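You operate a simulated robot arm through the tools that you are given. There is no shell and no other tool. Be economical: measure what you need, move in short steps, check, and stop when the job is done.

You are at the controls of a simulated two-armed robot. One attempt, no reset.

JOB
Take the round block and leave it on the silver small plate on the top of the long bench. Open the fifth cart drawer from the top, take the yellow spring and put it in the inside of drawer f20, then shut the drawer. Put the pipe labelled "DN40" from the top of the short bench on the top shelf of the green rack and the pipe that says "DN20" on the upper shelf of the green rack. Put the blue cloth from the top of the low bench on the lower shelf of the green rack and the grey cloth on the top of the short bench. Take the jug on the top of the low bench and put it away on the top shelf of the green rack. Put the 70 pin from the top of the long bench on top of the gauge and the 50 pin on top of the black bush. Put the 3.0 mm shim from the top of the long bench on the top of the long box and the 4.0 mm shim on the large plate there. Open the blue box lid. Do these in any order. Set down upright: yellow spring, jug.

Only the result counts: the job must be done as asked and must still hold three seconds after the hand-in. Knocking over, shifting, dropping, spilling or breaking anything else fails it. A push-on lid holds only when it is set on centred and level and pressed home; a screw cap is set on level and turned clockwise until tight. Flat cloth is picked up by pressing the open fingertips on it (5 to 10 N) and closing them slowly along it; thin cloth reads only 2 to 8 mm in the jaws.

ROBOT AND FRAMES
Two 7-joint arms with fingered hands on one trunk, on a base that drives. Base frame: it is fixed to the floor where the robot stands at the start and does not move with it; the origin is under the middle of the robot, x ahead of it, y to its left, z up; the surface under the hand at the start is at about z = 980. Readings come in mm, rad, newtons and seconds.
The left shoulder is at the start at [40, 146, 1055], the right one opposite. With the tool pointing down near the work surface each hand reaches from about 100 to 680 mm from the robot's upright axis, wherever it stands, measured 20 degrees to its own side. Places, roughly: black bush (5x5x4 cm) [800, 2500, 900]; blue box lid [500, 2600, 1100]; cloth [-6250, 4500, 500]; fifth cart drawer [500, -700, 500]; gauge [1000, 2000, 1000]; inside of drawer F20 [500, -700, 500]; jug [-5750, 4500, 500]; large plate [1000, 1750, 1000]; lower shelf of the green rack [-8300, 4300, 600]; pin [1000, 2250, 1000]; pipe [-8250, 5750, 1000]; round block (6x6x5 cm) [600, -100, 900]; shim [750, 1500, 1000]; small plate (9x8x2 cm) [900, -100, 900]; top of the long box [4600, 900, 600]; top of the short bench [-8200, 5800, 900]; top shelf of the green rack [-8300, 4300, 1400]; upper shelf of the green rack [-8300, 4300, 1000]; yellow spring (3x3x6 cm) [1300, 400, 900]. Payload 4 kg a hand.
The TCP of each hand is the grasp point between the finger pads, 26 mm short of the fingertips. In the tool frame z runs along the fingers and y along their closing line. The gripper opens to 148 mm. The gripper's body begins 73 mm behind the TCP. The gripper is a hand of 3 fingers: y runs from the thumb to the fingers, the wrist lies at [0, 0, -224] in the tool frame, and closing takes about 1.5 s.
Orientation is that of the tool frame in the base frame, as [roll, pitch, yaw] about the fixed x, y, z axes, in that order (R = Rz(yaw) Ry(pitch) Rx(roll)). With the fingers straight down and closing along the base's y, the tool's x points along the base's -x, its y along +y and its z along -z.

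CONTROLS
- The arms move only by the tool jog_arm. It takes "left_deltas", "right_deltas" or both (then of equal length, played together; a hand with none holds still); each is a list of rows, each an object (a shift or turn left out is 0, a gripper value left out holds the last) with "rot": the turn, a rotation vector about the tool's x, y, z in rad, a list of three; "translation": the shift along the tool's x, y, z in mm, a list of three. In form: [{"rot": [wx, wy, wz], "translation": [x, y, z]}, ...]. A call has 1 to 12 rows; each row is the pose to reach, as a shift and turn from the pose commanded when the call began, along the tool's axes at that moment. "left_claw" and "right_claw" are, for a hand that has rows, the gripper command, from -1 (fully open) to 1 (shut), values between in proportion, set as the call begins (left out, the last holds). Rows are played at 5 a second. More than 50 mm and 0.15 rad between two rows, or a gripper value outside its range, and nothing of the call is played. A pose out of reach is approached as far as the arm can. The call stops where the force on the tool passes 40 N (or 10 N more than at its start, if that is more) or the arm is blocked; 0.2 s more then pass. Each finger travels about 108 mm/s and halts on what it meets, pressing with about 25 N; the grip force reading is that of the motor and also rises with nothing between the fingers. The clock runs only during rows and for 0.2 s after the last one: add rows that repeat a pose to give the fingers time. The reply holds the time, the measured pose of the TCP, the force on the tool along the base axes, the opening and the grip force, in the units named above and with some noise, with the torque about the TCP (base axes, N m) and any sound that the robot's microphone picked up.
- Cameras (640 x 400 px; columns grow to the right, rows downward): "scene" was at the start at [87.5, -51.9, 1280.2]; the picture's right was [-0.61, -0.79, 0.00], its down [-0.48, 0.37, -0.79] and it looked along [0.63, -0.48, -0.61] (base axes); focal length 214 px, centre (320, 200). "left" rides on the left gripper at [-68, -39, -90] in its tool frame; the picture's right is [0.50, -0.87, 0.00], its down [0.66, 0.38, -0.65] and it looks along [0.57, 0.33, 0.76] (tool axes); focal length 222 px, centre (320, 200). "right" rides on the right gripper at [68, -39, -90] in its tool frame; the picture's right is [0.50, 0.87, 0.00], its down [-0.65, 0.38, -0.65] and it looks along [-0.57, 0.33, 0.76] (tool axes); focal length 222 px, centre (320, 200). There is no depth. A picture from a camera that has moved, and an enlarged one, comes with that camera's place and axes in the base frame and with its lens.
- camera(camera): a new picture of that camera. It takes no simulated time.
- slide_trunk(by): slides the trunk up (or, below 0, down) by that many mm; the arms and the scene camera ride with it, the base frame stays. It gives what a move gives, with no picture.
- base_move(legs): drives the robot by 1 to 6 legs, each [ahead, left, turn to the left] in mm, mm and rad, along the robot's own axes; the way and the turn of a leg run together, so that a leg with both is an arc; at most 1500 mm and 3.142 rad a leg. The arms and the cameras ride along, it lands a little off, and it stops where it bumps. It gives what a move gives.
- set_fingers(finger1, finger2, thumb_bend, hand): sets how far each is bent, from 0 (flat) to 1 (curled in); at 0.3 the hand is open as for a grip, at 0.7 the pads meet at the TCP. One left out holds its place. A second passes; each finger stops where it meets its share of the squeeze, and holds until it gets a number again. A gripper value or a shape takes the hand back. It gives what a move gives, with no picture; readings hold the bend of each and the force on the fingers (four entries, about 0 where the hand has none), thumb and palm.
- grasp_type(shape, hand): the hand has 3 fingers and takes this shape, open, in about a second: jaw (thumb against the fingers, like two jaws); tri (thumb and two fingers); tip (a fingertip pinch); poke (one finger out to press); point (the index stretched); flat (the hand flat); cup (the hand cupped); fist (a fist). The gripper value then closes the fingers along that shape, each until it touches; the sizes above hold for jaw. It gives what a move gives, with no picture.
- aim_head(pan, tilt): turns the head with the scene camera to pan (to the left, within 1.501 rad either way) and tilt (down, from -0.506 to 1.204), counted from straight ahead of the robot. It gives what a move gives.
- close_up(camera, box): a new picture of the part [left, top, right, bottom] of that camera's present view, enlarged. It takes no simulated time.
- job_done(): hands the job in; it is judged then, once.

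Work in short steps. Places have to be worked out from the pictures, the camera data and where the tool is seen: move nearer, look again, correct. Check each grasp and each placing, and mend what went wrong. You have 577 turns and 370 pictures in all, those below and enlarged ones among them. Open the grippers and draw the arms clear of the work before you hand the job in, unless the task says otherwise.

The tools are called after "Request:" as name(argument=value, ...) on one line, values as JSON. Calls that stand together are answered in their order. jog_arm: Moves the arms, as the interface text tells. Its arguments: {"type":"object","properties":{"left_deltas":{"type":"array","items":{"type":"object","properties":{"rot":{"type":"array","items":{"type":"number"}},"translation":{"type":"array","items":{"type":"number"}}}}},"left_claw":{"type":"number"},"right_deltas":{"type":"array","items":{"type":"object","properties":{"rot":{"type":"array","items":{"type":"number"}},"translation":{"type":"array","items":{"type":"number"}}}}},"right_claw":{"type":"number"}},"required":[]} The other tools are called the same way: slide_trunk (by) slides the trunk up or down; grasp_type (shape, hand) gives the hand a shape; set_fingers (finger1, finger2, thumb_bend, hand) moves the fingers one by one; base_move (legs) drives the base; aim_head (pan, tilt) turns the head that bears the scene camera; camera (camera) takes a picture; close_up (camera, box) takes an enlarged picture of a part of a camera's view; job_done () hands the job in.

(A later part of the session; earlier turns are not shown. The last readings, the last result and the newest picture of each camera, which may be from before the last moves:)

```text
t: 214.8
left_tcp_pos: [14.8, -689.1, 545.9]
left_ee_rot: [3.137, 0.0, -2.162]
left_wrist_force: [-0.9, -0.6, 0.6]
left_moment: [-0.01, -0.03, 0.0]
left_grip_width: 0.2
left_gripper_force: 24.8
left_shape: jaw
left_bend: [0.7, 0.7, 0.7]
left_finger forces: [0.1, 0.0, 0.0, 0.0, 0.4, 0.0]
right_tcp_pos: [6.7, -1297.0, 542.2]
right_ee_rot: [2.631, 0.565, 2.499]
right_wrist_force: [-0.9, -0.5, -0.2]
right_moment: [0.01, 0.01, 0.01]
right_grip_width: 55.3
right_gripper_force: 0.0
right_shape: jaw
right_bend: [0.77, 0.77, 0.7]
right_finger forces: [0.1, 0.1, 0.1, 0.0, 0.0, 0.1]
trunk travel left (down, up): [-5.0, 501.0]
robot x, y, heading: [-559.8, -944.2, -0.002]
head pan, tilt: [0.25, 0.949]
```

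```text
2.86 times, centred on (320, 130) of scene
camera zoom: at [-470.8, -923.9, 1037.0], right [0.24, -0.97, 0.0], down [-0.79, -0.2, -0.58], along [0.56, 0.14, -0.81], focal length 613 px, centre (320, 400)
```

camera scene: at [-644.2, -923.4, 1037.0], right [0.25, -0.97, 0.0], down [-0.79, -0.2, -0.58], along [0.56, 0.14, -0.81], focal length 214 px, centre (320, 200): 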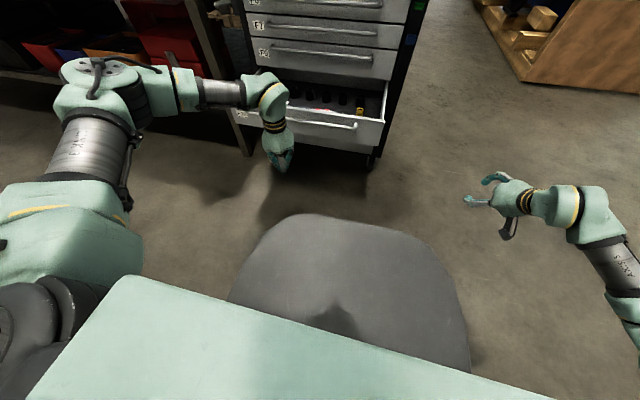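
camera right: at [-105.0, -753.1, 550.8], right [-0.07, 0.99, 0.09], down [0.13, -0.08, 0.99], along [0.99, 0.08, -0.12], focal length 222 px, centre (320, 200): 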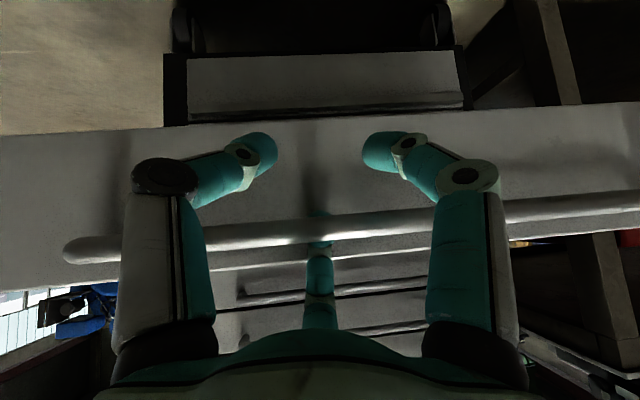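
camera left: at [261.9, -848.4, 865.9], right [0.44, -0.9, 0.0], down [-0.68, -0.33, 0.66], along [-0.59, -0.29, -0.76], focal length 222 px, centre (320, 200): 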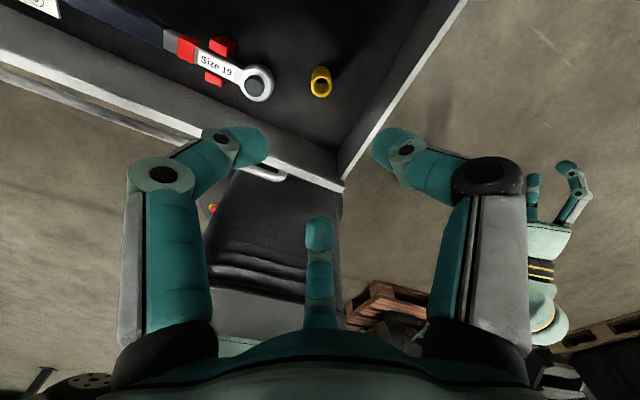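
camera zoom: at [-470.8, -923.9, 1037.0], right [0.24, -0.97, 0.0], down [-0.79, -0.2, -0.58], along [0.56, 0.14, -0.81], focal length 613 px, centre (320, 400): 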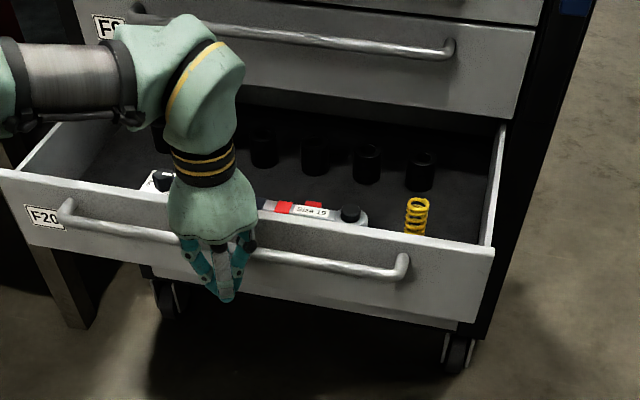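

Touching the bar. I first turn the hand so its narrow side faces the cart (body would hit F9's bar otherwise).

Request:
jog_arm(left_deltas=[{"translation": [10, 14, 0], "rot": [0, 0, 0.14]}, {"translation": [10, 14, 0], "rot": [0, 0, 0.28]}, {"translation": [10, 14, 0], "rot": [0, 0, 0.42]}, {"translation": [10, 14, 0], "rot": [0, 0, 0.56]}, {"translation": [10, 14, 0], "rot": [0, 0, 0.7]}, {"translation": [10, 14, 0], "rot": [0, 0, 0.84]}, {"translation": [10, 14, 0], "rot": [0, 0, 0.98]}, {"translation": [10, 14, 0], "rot": [0, 0, 0.98]}])

Request:
jog_arm(left_deltas=[{"translation": [-8, 0, 0]}, {"translation": [-16, 0, 0]}, {"translation": [-24, 0, 0]}, {"translation": [-32, 0, 0]}])

Request:
base_move(legs=[[60, 0, 0]])

Request:
close_up(camera="scene", box=[220, 60, 420, 200])

```text
t: 216.6
left_tcp_pos: [-1.8, -688.5, 545.4]
left_ee_rot: [-3.14, -0.001, 3.139]
left_wrist_force: [-0.1, -0.2, -0.6]
left_moment: [0.0, 0.01, -0.01]
left_grip_width: 0.0
left_gripper_force: 24.8
left_shape: jaw
left_bend: [0.7, 0.7, 0.7]
left_finger forces: [0.0, 0.0, 0.1, 0.0, 0.1, 0.0]
right_tcp_pos: [6.5, -1296.7, 542.7]
right_ee_rot: [2.631, 0.564, 2.5]
right_wrist_force: [0.6, -1.0, 0.1]
right_moment: [0.01, -0.01, 0.01]
right_grip_width: 55.4
right_gripper_force: 0.2
right_shape: jaw
right_bend: [0.77, 0.77, 0.7]
right_finger forces: [0.1, 0.0, 0.0, 0.1, 0.1, 0.1]
trunk travel left (down, up): [-5.0, 501.0]
robot x, y, heading: [-561.3, -943.4, -0.002]
head pan, tilt: [0.25, 0.949]
```

```text
t: 217.6
left_tcp_pos: [29.3, -688.9, 545.7]
left_ee_rot: [3.141, -0.003, 3.136]
left_wrist_force: [0.3, 0.0, -0.2]
left_moment: [-0.02, 0.01, -0.01]
left_grip_width: 0.0
left_gripper_force: 24.9
left_shape: jaw
left_bend: [0.7, 0.7, 0.7]
left_finger forces: [0.3, 0.0, 0.0, 0.0, 0.0, 0.0]
right_tcp_pos: [6.0, -1297.2, 541.7]
right_ee_rot: [2.631, 0.563, 2.5]
right_wrist_force: [-0.4, 0.2, 0.6]
right_moment: [0.0, -0.01, 0.01]
right_grip_width: 55.6
right_gripper_force: 0.0
right_shape: jaw
right_bend: [0.77, 0.77, 0.7]
right_finger forces: [0.1, 0.1, 0.1, 0.0, 0.1, 0.0]
trunk travel left (down, up): [-5.0, 501.0]
robot x, y, heading: [-560.2, -942.6, -0.001]
head pan, tilt: [0.25, 0.949]
```

```text
t: 218.6
left_tcp_pos: [91.5, -687.9, 544.8]
left_ee_rot: [3.141, -0.005, 3.138]
left_wrist_force: [0.7, -0.2, 0.2]
left_moment: [-0.01, 0.0, -0.02]
left_grip_width: 0.0
left_gripper_force: 24.9
left_shape: jaw
left_bend: [0.7, 0.7, 0.7]
left_finger forces: [0.0, 0.0, 0.1, 0.0, 0.0, 0.1]
right_tcp_pos: [66.9, -1298.2, 541.8]
right_ee_rot: [2.633, 0.565, 2.498]
right_wrist_force: [-0.3, -0.5, 0.2]
right_moment: [-0.02, -0.01, -0.02]
right_grip_width: 55.3
right_gripper_force: 0.0
right_shape: jaw
right_bend: [0.77, 0.77, 0.7]
right_finger forces: [0.0, 0.0, 0.0, 0.0, 0.0, 0.0]
trunk travel left (down, up): [-5.0, 501.0]
robot x, y, heading: [-499.3, -942.4, 0.004]
head pan, tilt: [0.25, 0.949]
```

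```text
2.86 times, centred on (320, 130) of scene
camera zoom: at [-408.7, -924.0, 1036.9], right [0.24, -0.97, 0.0], down [-0.79, -0.2, -0.58], along [0.56, 0.14, -0.81], focal length 613 px, centre (320, 400)
```

zoom: 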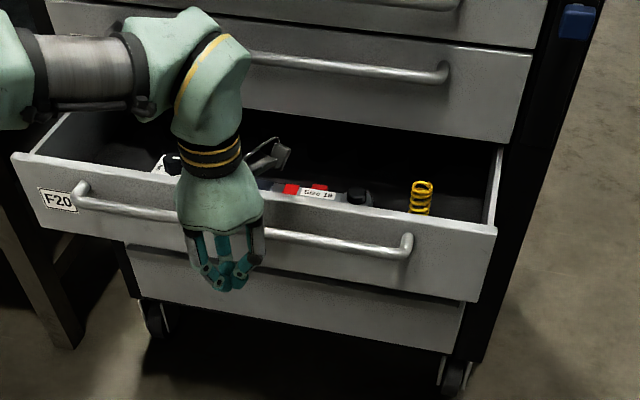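

The hand camera would hit the upper drawer; I back off, pitch the hand forward 0.8 rad, and push on.

Request:
base_move(legs=[[-70, 0, 0]])

Request:
jog_arm(left_deltas=[{"rot": [0, -0.135, 0], "translation": [0, 0, -3]}, {"rot": [0, -0.27, 0], "translation": [0, 0, -6]}, {"rot": [0, -0.405, 0], "translation": [0, 0, -9]}, {"rot": [0, -0.54, 0], "translation": [0, 0, -12]}, {"rot": [0, -0.675, 0], "translation": [0, 0, -15]}, {"rot": [0, -0.8, 0], "translation": [0, 0, -18]}, {"rot": [0, -0.8, 0], "translation": [0, 0, -18]}])

Request:
close_up(camera="scene", box=[220, 60, 420, 200])

```text
t: 219.6
left_tcp_pos: [21.0, -688.6, 546.9]
left_ee_rot: [-3.141, -0.003, 3.139]
left_wrist_force: [0.2, -0.1, 0.3]
left_moment: [-0.01, -0.02, -0.01]
left_grip_width: 0.2
left_gripper_force: 24.9
left_shape: jaw
left_bend: [0.7, 0.7, 0.7]
left_finger forces: [0.0, 0.1, 0.1, 0.0, 0.1, 0.1]
right_tcp_pos: [-3.3, -1297.2, 542.9]
right_ee_rot: [2.63, 0.565, 2.499]
right_wrist_force: [-0.7, 0.6, -0.1]
right_moment: [0.03, -0.02, 0.0]
right_grip_width: 55.2
right_gripper_force: 0.0
right_shape: jaw
right_bend: [0.77, 0.77, 0.7]
right_finger forces: [0.0, 0.0, 0.0, 0.1, 0.1, 0.0]
trunk travel left (down, up): [-5.0, 501.0]
robot x, y, heading: [-565.5, -939.8, -0.004]
head pan, tilt: [0.25, 0.949]
```

```text
t: 221.2
left_tcp_pos: [20.7, -689.0, 561.9]
left_ee_rot: [3.141, 0.735, 3.14]
left_wrist_force: [-1.3, 0.0, 0.4]
left_moment: [0.0, -0.01, 0.01]
left_grip_width: 0.0
left_gripper_force: 25.3
left_shape: jaw
left_bend: [0.7, 0.7, 0.7]
left_finger forces: [0.1, 0.0, 0.0, 0.1, 0.0, 0.0]
left hand out of reach, approached as far as the arm can: row 6, 7
right_tcp_pos: [-1.6, -1298.3, 543.0]
right_ee_rot: [2.63, 0.564, 2.499]
right_wrist_force: [-0.4, 0.9, -0.6]
right_moment: [0.0, 0.0, -0.03]
right_grip_width: 55.3
right_gripper_force: 0.0
right_shape: jaw
right_bend: [0.77, 0.77, 0.7]
right_finger forces: [0.0, 0.0, 0.1, 0.0, 0.1, 0.0]
trunk travel left (down, up): [-5.0, 501.0]
robot x, y, heading: [-565.3, -943.1, -0.007]
head pan, tilt: [0.25, 0.949]
```

```text
2.86 times, centred on (320, 130) of scene
camera zoom: at [-479.3, -923.8, 1037.0], right [0.24, -0.97, 0.0], down [-0.79, -0.2, -0.58], along [0.56, 0.14, -0.81], focal length 613 px, centre (320, 400)
```

zoom: 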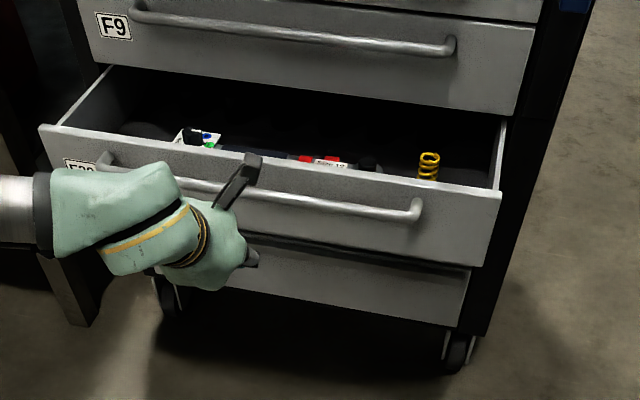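

Request:
base_move(legs=[[50, 0, 0], [50, 0, 0], [50, 0, 0], [50, 0, 0]])

Request:
close_up(camera="scene", box=[220, 60, 420, 200])

```text
t: 223.7
left_tcp_pos: [219.7, -690.2, 561.6]
left_ee_rot: [3.14, 0.733, 3.139]
left_wrist_force: [0.0, -0.5, 0.2]
left_moment: [0.0, 0.01, -0.02]
left_grip_width: 0.1
left_gripper_force: 24.7
left_shape: jaw
left_bend: [0.7, 0.7, 0.7]
left_finger forces: [0.1, 0.0, 0.1, 0.1, 0.1, 0.0]
right_tcp_pos: [195.0, -1297.3, 541.0]
right_ee_rot: [2.632, 0.563, 2.499]
right_wrist_force: [-0.1, -1.0, -0.2]
right_moment: [0.03, 0.03, -0.01]
right_grip_width: 55.3
right_gripper_force: 0.0
right_shape: jaw
right_bend: [0.77, 0.77, 0.7]
right_finger forces: [0.0, 0.0, 0.0, 0.1, 0.0, 0.0]
trunk travel left (down, up): [-5.0, 501.0]
robot x, y, heading: [-373.2, -943.6, 0.001]
head pan, tilt: [0.25, 0.949]
```

```text
2.86 times, centred on (320, 130) of scene
camera zoom: at [-280.9, -924.2, 1036.9], right [0.24, -0.97, 0.0], down [-0.79, -0.2, -0.58], along [0.56, 0.14, -0.81], focal length 613 px, centre (320, 400)
```

zoom: 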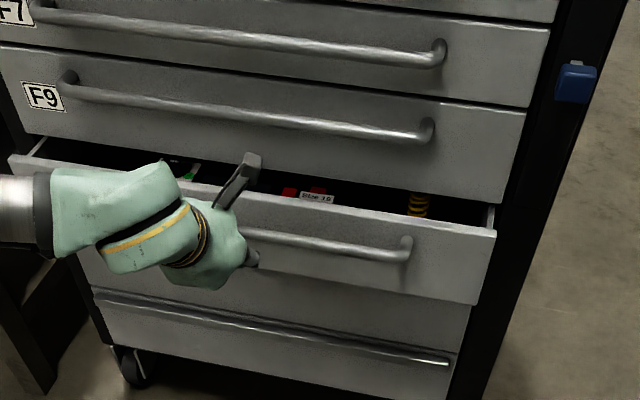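

Request:
base_move(legs=[[35, 0, 0], [20, 0, 0]])

Request:
close_up(camera="scene", box=[220, 60, 420, 200])

```text
t: 224.9
left_tcp_pos: [276.0, -690.1, 561.8]
left_ee_rot: [3.14, 0.734, 3.138]
left_wrist_force: [0.3, 0.4, 0.7]
left_moment: [0.01, 0.02, 0.01]
left_grip_width: 0.1
left_gripper_force: 24.5
left_shape: jaw
left_bend: [0.7, 0.7, 0.7]
left_finger forces: [0.0, 0.1, 0.0, 0.1, 0.0, 0.0]
right_tcp_pos: [250.3, -1297.3, 542.0]
right_ee_rot: [2.632, 0.565, 2.5]
right_wrist_force: [0.9, -0.3, -0.7]
right_moment: [-0.01, -0.03, -0.01]
right_grip_width: 55.5
right_gripper_force: 0.2
right_shape: jaw
right_bend: [0.77, 0.77, 0.7]
right_finger forces: [0.1, 0.0, 0.0, 0.0, 0.0, 0.0]
trunk travel left (down, up): [-5.0, 501.0]
robot x, y, heading: [-319.5, -944.9, -0.005]
head pan, tilt: [0.25, 0.949]
```

```text
2.86 times, centred on (320, 130) of scene
camera zoom: at [-226.1, -924.4, 1036.9], right [0.24, -0.97, 0.0], down [-0.79, -0.2, -0.58], along [0.56, 0.14, -0.81], focal length 613 px, centre (320, 400)
```

zoom: 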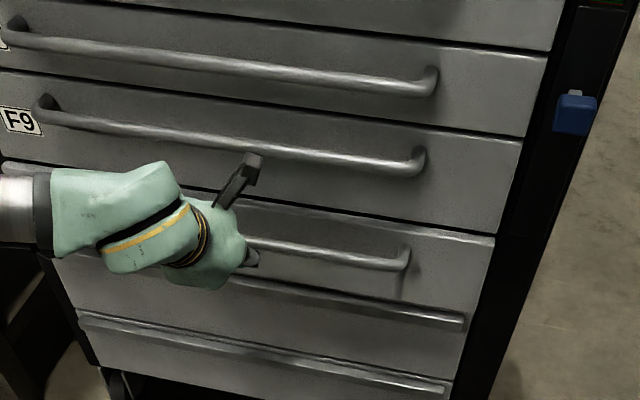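

Final press forward with the arm until force limit.

Request:
jog_arm(left_deltas=[{"translation": [-4.5, 0, 4]}, {"translation": [-9, 0, 8]}, {"translation": [-13, 0, 12]}, {"translation": [-18, 0, 16]}, {"translation": [-22, 0, 20]}])

Request:
camera(camera="scene")

```text
t: 226.1
left_tcp_pos: [301.4, -690.1, 561.8]
left_ee_rot: [3.141, 0.733, 3.139]
left_wrist_force: [-20.3, -2.6, 1.4]
left_moment: [-0.01, 0.16, 0.0]
left_grip_width: 0.0
left_gripper_force: 25.4
left_shape: jaw
left_bend: [0.7, 0.7, 0.7]
left_finger forces: [0.1, 0.0, 0.0, 0.0, 0.0, 0.1]
right_tcp_pos: [249.2, -1298.0, 544.4]
right_ee_rot: [2.629, 0.565, 2.496]
right_wrist_force: [-1.0, 0.0, 0.0]
right_moment: [0.0, -0.03, 0.0]
right_grip_width: 55.3
right_gripper_force: 0.1
right_shape: jaw
right_bend: [0.77, 0.77, 0.7]
right_finger forces: [0.0, 0.0, 0.0, 0.1, 0.0, 0.1]
trunk travel left (down, up): [-5.0, 501.0]
robot x, y, heading: [-320.3, -943.0, -0.005]
head pan, tilt: [0.25, 0.949]
```

```text
275 pictures are left
camera scene: at [-229.0, -924.7, 1037.2], right [0.24, -0.97, 0.0], down [-0.79, -0.2, -0.58], along [0.57, 0.14, -0.81], focal length 214 px, centre (320, 200)
```

scene: 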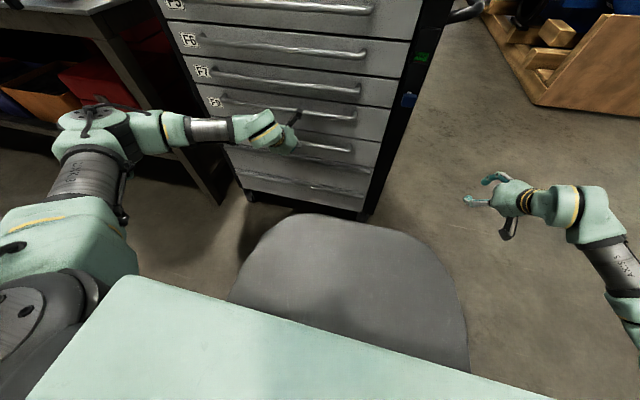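

Request:
jog_arm(left_deltas=[{"translation": [-4, 0, 4]}, {"translation": [-9, 0, 8]}])

Request:
jog_arm(left_deltas=[{"translation": [20, 0, -18]}, {"translation": [50, 0, -45]}, {"translation": [74, 0, -67]}, {"translation": [74, 0, -67]}])

Request:
base_move(legs=[[-200, 0, 0]])

Request:
camera(camera="scene")

```text
t: 226.6
left_tcp_pos: [307.4, -694.1, 553.8]
left_ee_rot: [-3.137, 0.715, 3.135]
left_wrist_force: [-4.4, -2.3, -1.2]
left_moment: [-0.05, 0.03, 0.02]
left_grip_width: 0.0
left_gripper_force: 25.3
left_shape: jaw
left_bend: [0.7, 0.7, 0.73]
left_finger forces: [0.0, 0.0, 0.0, 0.0, 0.1, 0.0]
right_tcp_pos: [248.2, -1298.2, 542.4]
right_ee_rot: [2.628, 0.564, 2.496]
right_wrist_force: [0.7, -0.7, -1.0]
right_moment: [-0.02, 0.0, 0.01]
right_grip_width: 55.2
right_gripper_force: 0.1
right_shape: jaw
right_bend: [0.77, 0.77, 0.7]
right_finger forces: [0.0, 0.0, 0.1, 0.0, 0.0, 0.0]
trunk travel left (down, up): [-5.0, 501.0]
robot x, y, heading: [-317.8, -942.5, -0.003]
head pan, tilt: [0.25, 0.949]
stopped in row 2 (left hand): the force on the tool passed its limit at 44 N (the readings are from after the stop); the commanded pose is now the measured one
```

```text
t: 227.6
left_tcp_pos: [239.4, -687.9, 558.9]
left_ee_rot: [-3.137, 0.717, 3.135]
left_wrist_force: [0.4, -0.5, -0.2]
left_moment: [0.02, 0.0, 0.02]
left_grip_width: 0.0
left_gripper_force: 25.0
left_shape: jaw
left_bend: [0.7, 0.7, 0.73]
left_finger forces: [0.1, 0.0, 0.0, 0.1, 0.1, 0.0]
left hand out of reach, approached as far as the arm can: row 2, 3, 4
right_tcp_pos: [248.6, -1299.2, 543.2]
right_ee_rot: [2.631, 0.562, 2.497]
right_wrist_force: [-0.6, -1.0, -0.3]
right_moment: [-0.01, -0.03, 0.01]
right_grip_width: 55.6
right_gripper_force: 0.1
right_shape: jaw
right_bend: [0.77, 0.77, 0.7]
right_finger forces: [0.1, 0.1, 0.0, 0.0, 0.0, 0.0]
trunk travel left (down, up): [-5.0, 501.0]
robot x, y, heading: [-317.0, -938.2, -0.004]
head pan, tilt: [0.25, 0.949]
```

```text
t: 229.2
left_tcp_pos: [46.2, -689.4, 559.8]
left_ee_rot: [-3.138, 0.716, 3.132]
left_wrist_force: [-0.1, -0.5, 0.0]
left_moment: [0.01, -0.01, -0.01]
left_grip_width: 0.1
left_gripper_force: 25.4
left_shape: jaw
left_bend: [0.7, 0.7, 0.73]
left_finger forces: [0.0, 0.0, 0.1, 0.0, 0.0, 0.0]
right_tcp_pos: [51.2, -1298.2, 542.0]
right_ee_rot: [2.631, 0.566, 2.494]
right_wrist_force: [-0.9, 0.3, -0.3]
right_moment: [0.02, -0.01, -0.01]
right_grip_width: 55.5
right_gripper_force: 0.1
right_shape: jaw
right_bend: [0.77, 0.77, 0.7]
right_finger forces: [0.1, 0.0, 0.0, 0.1, 0.0, 0.1]
trunk travel left (down, up): [-5.0, 501.0]
robot x, y, heading: [-511.7, -943.0, -0.01]
head pan, tilt: [0.25, 0.949]
```

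```text
274 pictures are left
camera scene: at [-424.1, -923.9, 1037.1], right [0.24, -0.97, 0.0], down [-0.79, -0.2, -0.58], along [0.57, 0.14, -0.81], focal length 214 px, centre (320, 200)
```

scene: 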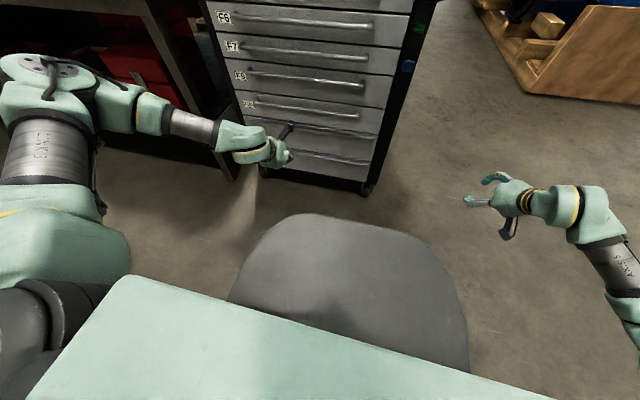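

F20 is shut. Raise the trunk and bring both hands back to the tool-down natural posture.

Request:
slide_trunk(by=300)

Request:
jog_arm(left_deltas=[{"rot": [0, 0.14, 0]}, {"rot": [0, 0.28, 0]}, {"rot": [0, 0.42, 0]}, {"rot": [0, 0.56, 0]}, {"rot": [0, 0.715, 0], "translation": [0, 0, 0]}], right_deltas=[{"rot": [0, 0, -0.13]}, {"rot": [0, 0, -0.26]}, {"rot": [0, 0, -0.39]}, {"rot": [0, 0, -0.52]}, {"rot": [0, 0, -0.52]}], left_claw=-1, right_claw=-1)

```text
t: 232.2
left_tcp_pos: [46.5, -689.8, 858.5]
left_ee_rot: [-3.139, 0.716, 3.132]
left_wrist_force: [-0.6, -0.6, -0.3]
left_moment: [-0.01, 0.02, -0.05]
left_grip_width: 0.1
left_gripper_force: 25.0
left_shape: jaw
left_bend: [0.7, 0.7, 0.73]
left_finger forces: [0.0, 0.0, 0.0, 0.0, 0.1, 0.0]
right_tcp_pos: [51.6, -1298.4, 841.8]
right_ee_rot: [2.629, 0.563, 2.494]
right_wrist_force: [-0.5, -0.9, 0.1]
right_moment: [-0.02, -0.02, -0.01]
right_grip_width: 55.3
right_gripper_force: 0.0
right_shape: jaw
right_bend: [0.77, 0.77, 0.7]
right_finger forces: [0.1, 0.0, 0.1, 0.0, 0.0, 0.0]
trunk travel left (down, up): [-305.0, 201.0]
robot x, y, heading: [-518.1, -942.2, -0.008]
head pan, tilt: [0.25, 0.949]
```

```text
refused: row 5 steps farther than a row can; nothing moved
```

Request:
jog_arm(left_deltas=[{"rot": [0, 0.14, 0]}, {"rot": [0, 0.28, 0]}, {"rot": [0, 0.42, 0]}, {"rot": [0, 0.56, 0]}, {"rot": [0, 0.7, 0]}, {"rot": [0, 0.716, 0]}], right_deltas=[{"rot": [0, 0, -0.13]}, {"rot": [0, 0, -0.26]}, {"rot": [0, 0, -0.39]}, {"rot": [0, 0, -0.52]}, {"rot": [0, 0, -0.52]}, {"rot": [0, 0, -0.52]}], left_claw=-1, right_claw=-1)

Request:
jog_arm(right_deltas=[{"rot": [0, 0.14, 0]}, {"rot": [0, 0.28, 0]}, {"rot": [0, 0.42, 0]}, {"rot": [0, 0.56, 0]}, {"rot": [0, 0.7, 0]}], left_deltas=[{"translation": [0, 0, -40]}, {"translation": [0, 0, -80]}, {"translation": [0, 0, -120]}, {"translation": [0, 0, -160]}, {"translation": [0, 0, -200]}])

```text
t: 233.6
left_tcp_pos: [45.4, -689.1, 858.4]
left_ee_rot: [-3.139, 0.0, 3.128]
left_wrist_force: [0.0, -0.9, 0.7]
left_moment: [-0.04, 0.0, -0.02]
left_grip_width: 147.8
left_gripper_force: 0.1
left_shape: jaw
left_bend: [0.3, 0.3, 0.3]
left_finger forces: [0.0, 0.0, 0.0, 0.0, 0.0, 0.0]
right_tcp_pos: [51.6, -1299.0, 842.1]
right_ee_rot: [3.019, 0.733, 3.118]
right_wrist_force: [-0.1, -0.4, 1.2]
right_moment: [0.01, 0.01, 0.0]
right_grip_width: 147.9
right_gripper_force: 0.0
right_shape: jaw
right_bend: [0.3, 0.3, 0.3]
right_finger forces: [0.0, 0.0, 0.0, 0.0, 0.0, 0.0]
trunk travel left (down, up): [-305.0, 201.0]
robot x, y, heading: [-515.6, -942.6, -0.002]
head pan, tilt: [0.25, 0.949]
```

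```text
t: 234.8
left_tcp_pos: [48.2, -688.7, 1059.1]
left_ee_rot: [-3.14, 0.001, 3.129]
left_wrist_force: [0.4, -0.2, 0.0]
left_moment: [0.0, -0.01, -0.01]
left_grip_width: 148.2
left_gripper_force: 0.1
left_shape: jaw
left_bend: [0.3, 0.3, 0.3]
left_finger forces: [0.0, 0.1, 0.0, 0.0, 0.1, 0.1]
right_tcp_pos: [50.2, -1298.5, 841.9]
right_ee_rot: [3.048, 0.036, -3.087]
right_wrist_force: [0.2, 0.2, 0.2]
right_moment: [0.02, 0.02, 0.0]
right_grip_width: 147.8
right_gripper_force: 0.0
right_shape: jaw
right_bend: [0.3, 0.3, 0.3]
right_finger forces: [0.0, 0.0, 0.1, 0.0, 0.0, 0.0]
trunk travel left (down, up): [-305.0, 201.0]
robot x, y, heading: [-512.4, -942.2, -0.005]
head pan, tilt: [0.25, 0.949]
```

Request:
jog_arm(right_deltas=[{"translation": [0, 0, -40], "rot": [0.093, 0.036, 0.054]}, {"translation": [0, 0, -80], "rot": [0.093, 0.036, 0.054]}, {"translation": [0, 0, -120], "rot": [0.093, 0.036, 0.054]}, {"translation": [0, 0, -160], "rot": [0.093, 0.036, 0.054]}, {"translation": [0, 0, -200], "rot": [0.093, 0.036, 0.054]}])

Request:
base_move(legs=[[0, 1300, 0], [0, 1100, 0], [300, 0, 0]])

Request:
aim_head(pan=0.0, tilt=0.6)

Request:
camera(camera="scene")

```text
t: 236.0
left_tcp_pos: [47.3, -688.5, 1058.1]
left_ee_rot: [-3.137, 0.0, 3.128]
left_wrist_force: [-0.5, 0.6, 0.8]
left_moment: [0.02, -0.01, -0.01]
left_grip_width: 148.2
left_gripper_force: 0.0
left_shape: jaw
left_bend: [0.3, 0.3, 0.3]
left_finger forces: [0.0, 0.0, 0.0, 0.1, 0.0, 0.1]
right_tcp_pos: [43.0, -1317.6, 1040.4]
right_ee_rot: [3.141, -0.001, -3.138]
right_wrist_force: [0.1, 0.0, 0.3]
right_moment: [-0.01, -0.04, -0.01]
right_grip_width: 148.0
right_gripper_force: 0.1
right_shape: jaw
right_bend: [0.3, 0.3, 0.3]
right_finger forces: [0.0, 0.1, 0.1, 0.0, 0.1, 0.0]
trunk travel left (down, up): [-305.0, 201.0]
robot x, y, heading: [-513.8, -941.3, -0.003]
head pan, tilt: [0.25, 0.949]
```

```text
t: 249.5
left_tcp_pos: [303.6, 1769.1, 1059.4]
left_ee_rot: [-3.138, 0.0, -3.108]
left_wrist_force: [0.3, -0.7, -0.7]
left_moment: [0.02, 0.0, 0.02]
left_grip_width: 148.2
left_gripper_force: 0.0
left_shape: jaw
left_bend: [0.3, 0.3, 0.3]
left_finger forces: [0.0, 0.1, 0.0, 0.0, 0.0, 0.1]
right_tcp_pos: [329.6, 1140.1, 1042.0]
right_ee_rot: [3.139, 0.0, -3.092]
right_wrist_force: [0.8, 0.7, -0.2]
right_moment: [0.0, 0.0, -0.02]
right_grip_width: 148.1
right_gripper_force: 0.1
right_shape: jaw
right_bend: [0.3, 0.3, 0.3]
right_finger forces: [0.0, 0.0, 0.1, 0.1, 0.0, 0.1]
trunk travel left (down, up): [-305.0, 201.0]
robot x, y, heading: [-246.9, 1488.5, 0.037]
head pan, tilt: [0.25, 0.949]
```

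```text
t: 250.4
left_tcp_pos: [305.2, 1768.9, 1059.6]
left_ee_rot: [-3.137, 0.001, -3.108]
left_wrist_force: [0.0, 0.6, 0.4]
left_moment: [0.0, 0.01, -0.02]
left_grip_width: 147.8
left_gripper_force: 0.0
left_shape: jaw
left_bend: [0.3, 0.3, 0.3]
left_finger forces: [0.0, 0.1, 0.1, 0.0, 0.1, 0.1]
right_tcp_pos: [330.9, 1139.3, 1039.5]
right_ee_rot: [3.14, -0.003, -3.093]
right_wrist_force: [0.4, 0.1, -0.4]
right_moment: [0.03, -0.02, 0.01]
right_grip_width: 148.0
right_gripper_force: 0.0
right_shape: jaw
right_bend: [0.3, 0.3, 0.3]
right_finger forces: [0.0, 0.0, 0.0, 0.0, 0.0, 0.0]
trunk travel left (down, up): [-305.0, 201.0]
robot x, y, heading: [-246.1, 1491.2, 0.038]
head pan, tilt: [0.0, 0.6]
```

```text
273 pictures are left
camera scene: at [-136.4, 1495.0, 1364.3], right [0.04, -1.0, 0.0], down [-0.57, -0.02, -0.82], along [0.82, 0.03, -0.57], focal length 214 px, centre (320, 200)
```

scene: 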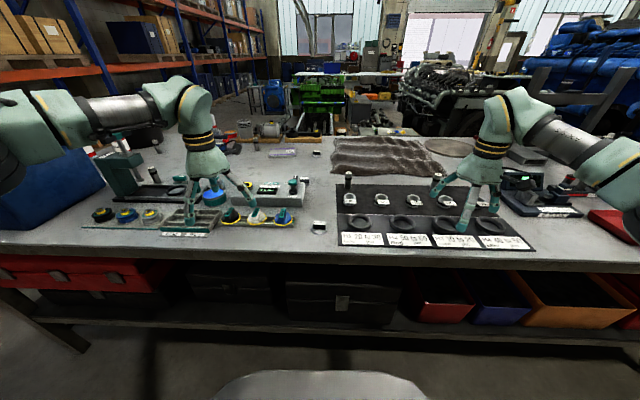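

Zoom on the work area parts.

Request:
close_up(camera="scene", box=[60, 130, 220, 240])

Request:
close_up(camera="scene", box=[200, 130, 360, 250])

Request:
close_up(camera="scene", box=[330, 160, 550, 260])

```text
3.64 times, centred on (140, 185) of scene
camera zoom: at [-136.4, 1495.0, 1364.3], right [0.04, -1.0, 0.0], down [-0.57, -0.02, -0.82], along [0.82, 0.03, -0.57], focal length 780 px, centre (974, 254)
```

zoom: 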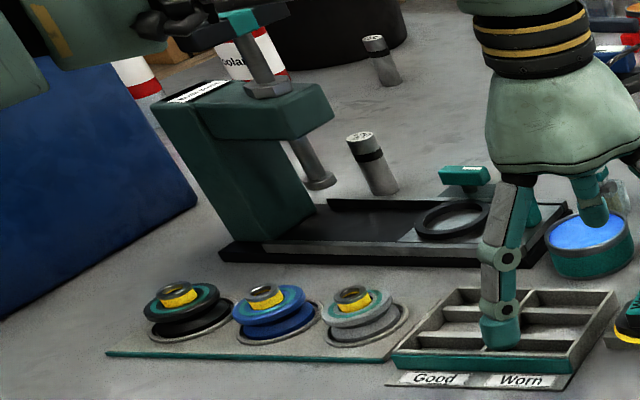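

```text
3.33 times, centred on (280, 190) of scene
camera zoom: at [-136.4, 1495.0, 1364.3], right [0.04, -1.0, 0.0], down [-0.57, -0.02, -0.82], along [0.82, 0.03, -0.57], focal length 715 px, centre (453, 233)
```

zoom: 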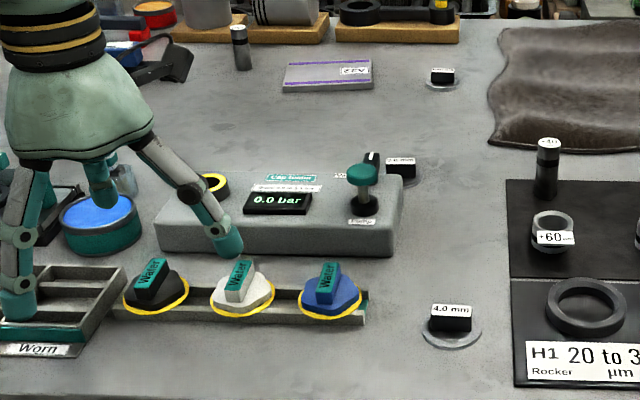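

```text
2.91 times, centred on (440, 210) of scene
camera zoom: at [-136.4, 1495.0, 1364.3], right [0.04, -1.0, 0.0], down [-0.57, -0.02, -0.82], along [0.82, 0.03, -0.57], focal length 624 px, centre (-29, 171)
```

zoom: 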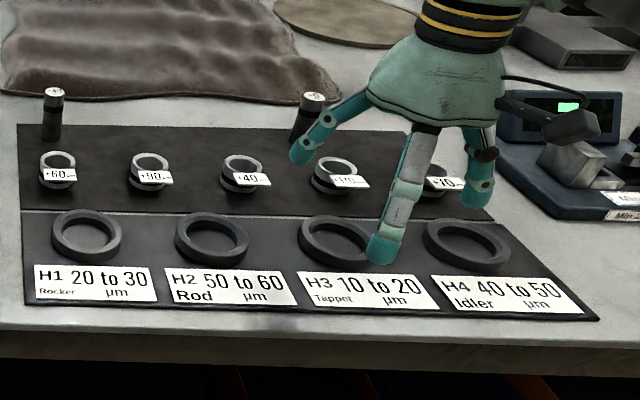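

Shims: 4.0 mm at ≈(393,1517), others farther; the large plate ≈(1020,1749). Move along to y≈2250 with the trunk raised to view pins, gauge, bush and blue box.

Request:
slide_trunk(by=200)

Request:
base_move(legs=[[0, 750, -0.037]])

Request:
camera(camera="scene")

Request:
close_up(camera="scene", box=[160, 100, 320, 200])

Request:
close_up(camera="scene", box=[300, 100, 460, 200])

```text
t: 252.5
left_tcp_pos: [305.0, 1768.0, 1257.3]
left_ee_rot: [-3.138, 0.001, -3.109]
left_wrist_force: [-0.3, 0.0, -0.6]
left_moment: [0.01, -0.01, -0.01]
left_grip_width: 147.7
left_gripper_force: 0.0
left_shape: jaw
left_bend: [0.3, 0.3, 0.3]
left_finger forces: [0.0, 0.0, 0.0, 0.0, 0.1, 0.0]
right_tcp_pos: [330.5, 1140.5, 1240.9]
right_ee_rot: [3.14, 0.0, -3.091]
right_wrist_force: [-0.9, -0.9, 0.0]
right_moment: [0.02, 0.0, -0.01]
right_grip_width: 148.2
right_gripper_force: 0.1
right_shape: jaw
right_bend: [0.3, 0.3, 0.3]
right_finger forces: [0.1, 0.1, 0.0, 0.1, 0.1, 0.0]
trunk travel left (down, up): [-505.0, 1.0]
robot x, y, heading: [-242.9, 1491.0, 0.039]
head pan, tilt: [0.0, 0.6]
```

```text
t: 256.5
left_tcp_pos: [296.5, 2479.2, 1259.2]
left_ee_rot: [-3.139, 0.0, -3.141]
left_wrist_force: [0.0, 1.0, 1.0]
left_moment: [0.01, -0.01, -0.05]
left_grip_width: 147.9
left_gripper_force: 0.1
left_shape: jaw
left_bend: [0.3, 0.3, 0.3]
left_finger forces: [0.0, 0.0, 0.0, 0.0, 0.0, 0.0]
right_tcp_pos: [302.7, 1848.7, 1240.5]
right_ee_rot: [3.142, -0.001, -3.123]
right_wrist_force: [-0.6, 0.2, -0.3]
right_moment: [0.02, 0.0, -0.03]
right_grip_width: 147.8
right_gripper_force: 0.1
right_shape: jaw
right_bend: [0.3, 0.3, 0.3]
right_finger forces: [0.1, 0.0, 0.0, 0.1, 0.0, 0.0]
trunk travel left (down, up): [-505.0, 1.0]
robot x, y, heading: [-260.9, 2218.4, 0.006]
head pan, tilt: [0.0, 0.6]
```

```text
269 pictures are left
camera scene: at [-153.1, 2218.1, 1564.2], right [0.01, -1.0, 0.0], down [-0.57, 0.0, -0.82], along [0.82, 0.01, -0.57], focal length 214 px, centre (320, 200)
```

scene: 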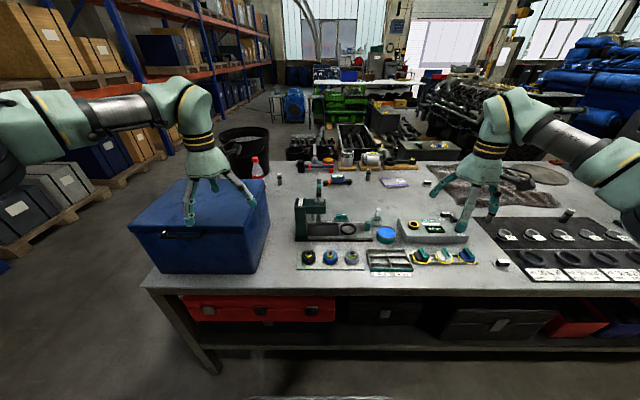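

```text
4.00 times, centred on (240, 150) of scene
camera zoom: at [-153.1, 2218.1, 1564.2], right [0.01, -1.0, 0.0], down [-0.57, 0.0, -0.82], along [0.82, 0.01, -0.57], focal length 858 px, centre (640, 400)
```

zoom: 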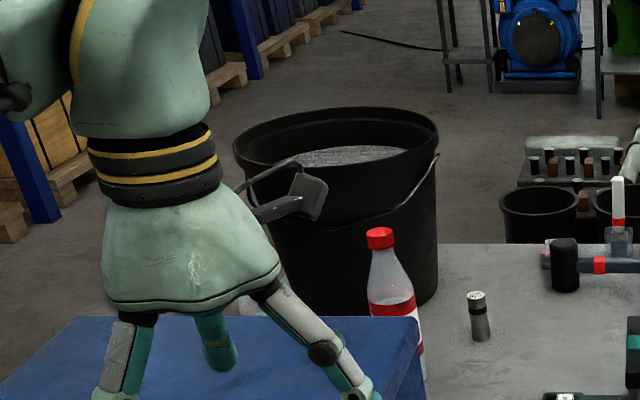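

```text
4.00 times, centred on (380, 150) of scene
camera zoom: at [-153.1, 2218.1, 1564.2], right [0.01, -1.0, 0.0], down [-0.57, 0.0, -0.82], along [0.82, 0.01, -0.57], focal length 858 px, centre (80, 400)
```

zoom: 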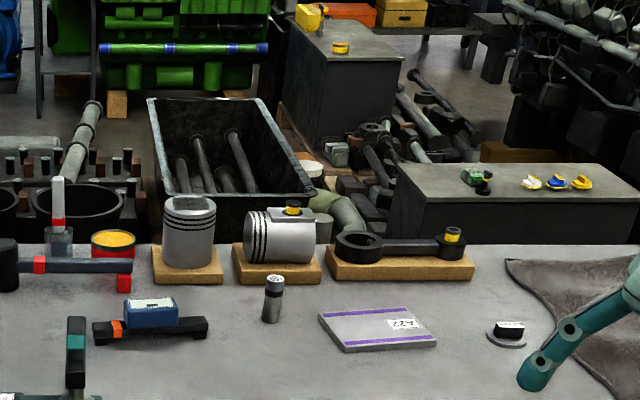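

Let me use the right-hand camera, which looks forward-left over the bench.

Request:
camera(camera="right")

Request:
aim_head(pan=0.3, tilt=0.5)

Request:
base_move(legs=[[230, -120, 0]])

Request:
camera(camera="right")

Request:
camera(camera="scene")

```text
266 pictures are left
camera right: at [235.2, 1809.2, 1328.8], right [-0.52, 0.86, 0.0], down [0.65, 0.39, 0.65], along [0.56, 0.34, -0.76], focal length 222 px, centre (320, 200)
```

right: 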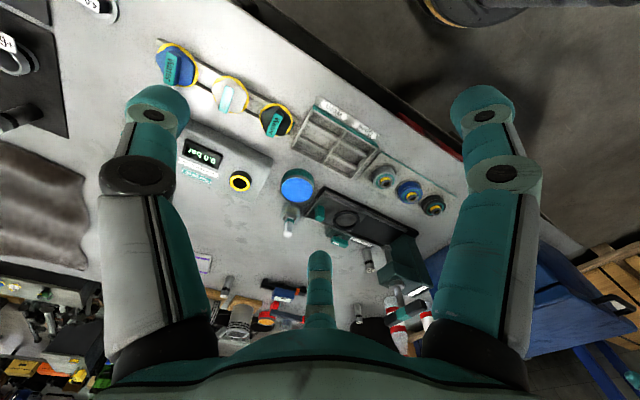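

```text
t: 257.3
left_tcp_pos: [296.6, 2479.4, 1259.0]
left_ee_rot: [-3.138, 0.0, -3.14]
left_wrist_force: [-0.5, -0.6, 1.1]
left_moment: [0.02, 0.02, 0.04]
left_grip_width: 147.7
left_gripper_force: 0.1
left_shape: jaw
left_bend: [0.3, 0.3, 0.3]
left_finger forces: [0.1, 0.0, 0.1, 0.0, 0.1, 0.2]
right_tcp_pos: [302.5, 1850.2, 1240.4]
right_ee_rot: [3.141, -0.002, -3.123]
right_wrist_force: [-1.2, -0.6, 0.4]
right_moment: [0.0, 0.01, 0.0]
right_grip_width: 147.6
right_gripper_force: 0.1
right_shape: jaw
right_bend: [0.3, 0.3, 0.3]
right_finger forces: [0.1, 0.1, 0.0, 0.1, 0.1, 0.0]
trunk travel left (down, up): [-505.0, 1.0]
robot x, y, heading: [-259.1, 2219.7, 0.009]
head pan, tilt: [0.3, 0.499]
```

```text
t: 259.2
left_tcp_pos: [525.3, 2366.8, 1259.2]
left_ee_rot: [-3.137, 0.004, -3.134]
left_wrist_force: [-0.4, -0.4, 1.7]
left_moment: [0.01, -0.07, -0.02]
left_grip_width: 148.1
left_gripper_force: 0.1
left_shape: jaw
left_bend: [0.3, 0.3, 0.3]
left_finger forces: [0.0, 0.0, 0.0, 0.1, 0.1, 0.1]
right_tcp_pos: [532.7, 1735.2, 1241.8]
right_ee_rot: [-3.141, 0.002, -3.119]
right_wrist_force: [-0.5, -0.3, 0.2]
right_moment: [0.01, -0.01, -0.01]
right_grip_width: 148.1
right_gripper_force: 0.1
right_shape: jaw
right_bend: [0.3, 0.3, 0.3]
right_finger forces: [0.1, 0.0, 0.0, 0.1, 0.0, 0.1]
trunk travel left (down, up): [-505.0, 1.0]
robot x, y, heading: [-27.9, 2100.8, 0.012]
head pan, tilt: [0.3, 0.499]
```

```text
265 pictures are left
camera right: at [465.8, 1696.3, 1331.1], right [-0.52, 0.85, 0.0], down [0.65, 0.39, 0.65], along [0.56, 0.34, -0.76], focal length 222 px, centre (320, 200)
```

right: 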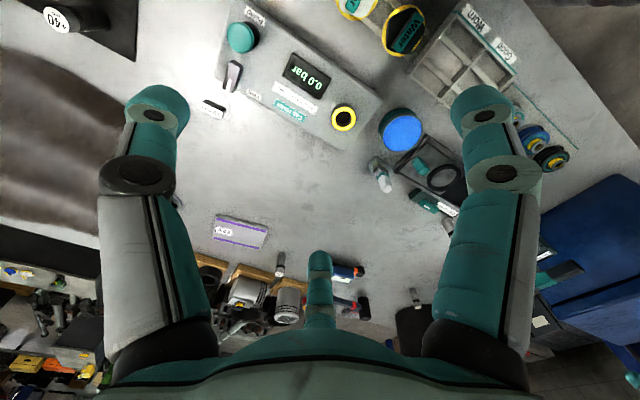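

```text
264 pictures are left
camera scene: at [73.2, 2130.9, 1573.5], right [0.31, -0.95, 0.0], down [-0.45, -0.15, -0.88], along [0.84, 0.27, -0.48], focal length 214 px, centre (320, 200)
```

scene: 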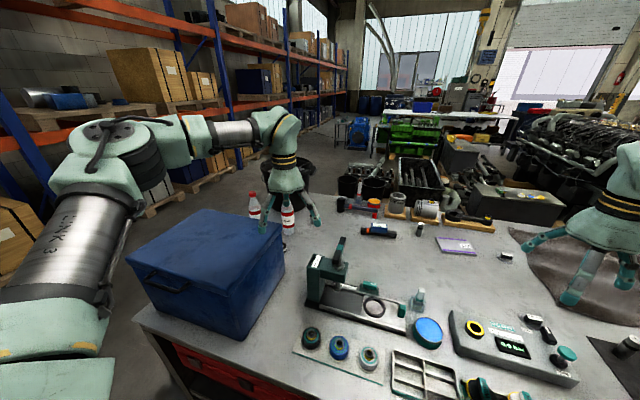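

Request:
close_up(camera="scene", box=[230, 180, 440, 320])

Request:
close_up(camera="scene", box=[330, 180, 580, 330])

```text
2.86 times, centred on (335, 250) of scene
camera zoom: at [73.2, 2130.9, 1573.5], right [0.31, -0.95, 0.0], down [-0.45, -0.15, -0.88], along [0.84, 0.27, -0.48], focal length 613 px, centre (277, 57)
```

zoom: 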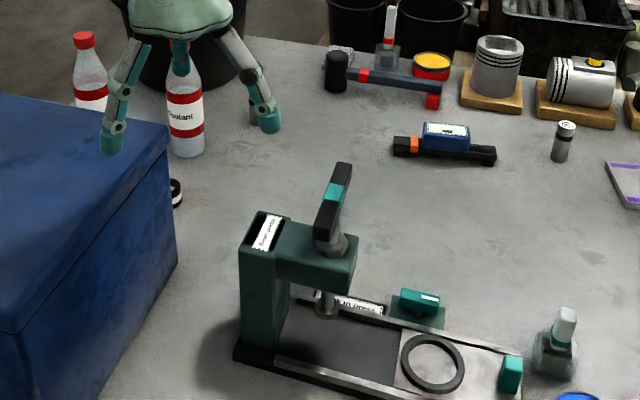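

```text
2.56 times, centred on (455, 255) of scene
camera zoom: at [73.2, 2130.9, 1573.5], right [0.31, -0.95, 0.0], down [-0.45, -0.15, -0.88], along [0.84, 0.27, -0.48], focal length 549 px, centre (-26, 59)
```

zoom: 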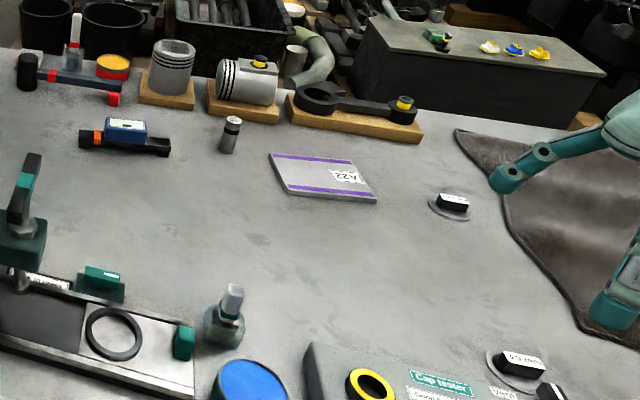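

Black bush appears just behind the blue box at ≈(770,2524). Zoom strongly on pin labels and shim labels.

Request:
close_up(camera="scene", box=[412, 215, 430, 240])

Request:
close_up(camera="scene", box=[490, 245, 550, 345])

Request:
close_up(camera="right", box=[260, 245, 420, 335])

Request:
close_up(camera="scene", box=[355, 210, 405, 250])

```text
16.00 times, centred on (421, 228) of scene
camera zoom: at [73.2, 2130.9, 1573.5], right [0.31, -0.95, 0.0], down [-0.45, -0.15, -0.88], along [0.84, 0.27, -0.48], focal length 3432 px, centre (-1296, -240)
```

zoom: 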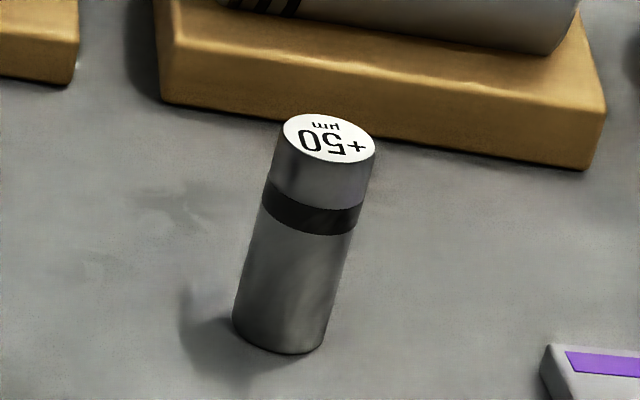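

```text
4.00 times, centred on (520, 295) of scene
camera zoom: at [73.2, 2130.9, 1573.5], right [0.31, -0.95, 0.0], down [-0.45, -0.15, -0.88], along [0.84, 0.27, -0.48], focal length 858 px, centre (-480, -180)
```

zoom: 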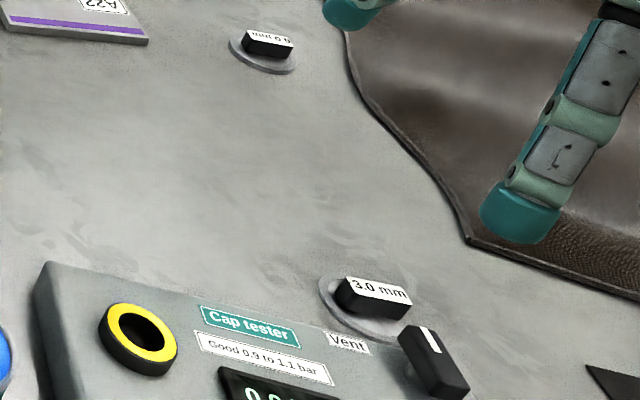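

```text
4.00 times, centred on (340, 290) of right
camera zoom: at [465.8, 1696.3, 1331.1], right [-0.52, 0.85, 0.0], down [0.65, 0.39, 0.65], along [0.56, 0.34, -0.76], focal length 888 px, centre (240, -160)
```

zoom: 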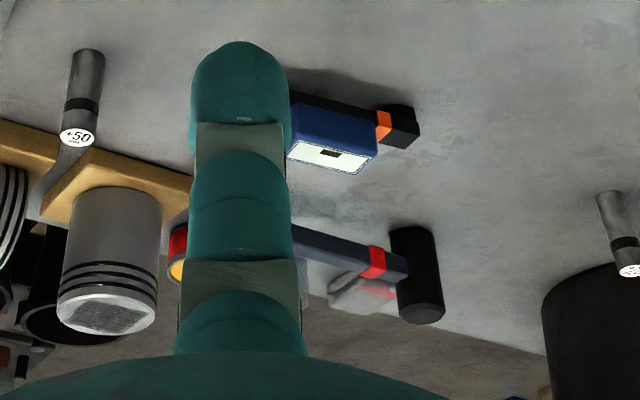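

```text
10.00 times, centred on (380, 230) of scene
camera zoom: at [73.2, 2130.9, 1573.5], right [0.31, -0.95, 0.0], down [-0.45, -0.15, -0.88], along [0.84, 0.27, -0.48], focal length 2145 px, centre (-280, -100)
```

zoom: 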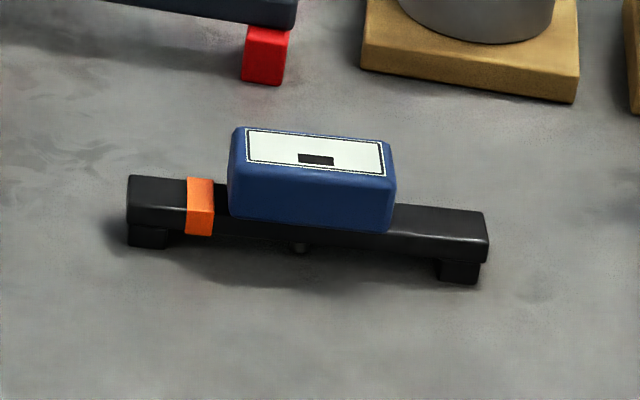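

Pin A is +50. Read the other pins' labels.

Request:
close_up(camera="right", box=[406, 285, 426, 315])

Request:
close_up(camera="right", box=[370, 150, 470, 220])

```text
13.33 times, centred on (416, 300) of right
camera zoom: at [465.8, 1696.3, 1331.1], right [-0.52, 0.85, 0.0], down [0.65, 0.39, 0.65], along [0.56, 0.34, -0.76], focal length 2962 px, centre (-960, -1133)
```

zoom: 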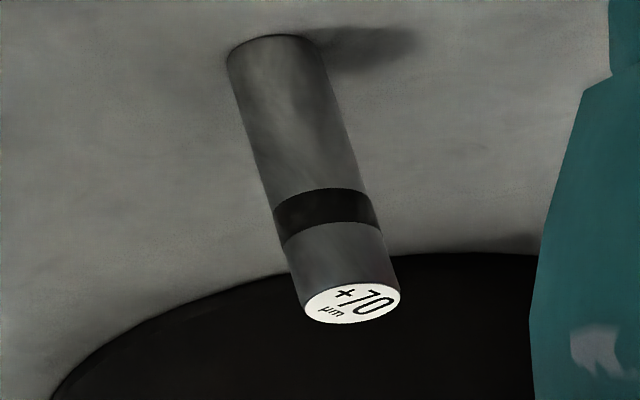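

```text
5.71 times, centred on (420, 185) of right
camera zoom: at [465.8, 1696.3, 1331.1], right [-0.52, 0.85, 0.0], down [0.65, 0.39, 0.65], along [0.56, 0.34, -0.76], focal length 1269 px, centre (-251, 286)
```

zoom: 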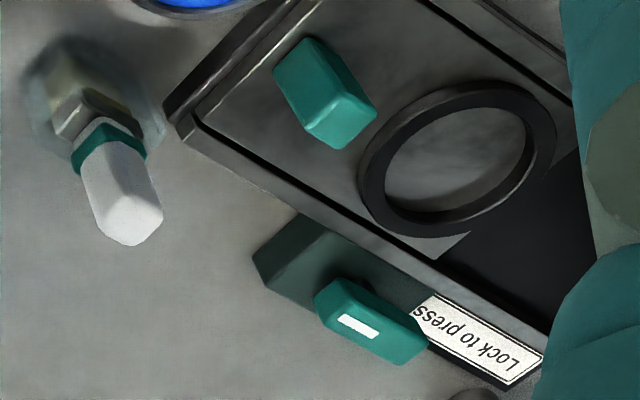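

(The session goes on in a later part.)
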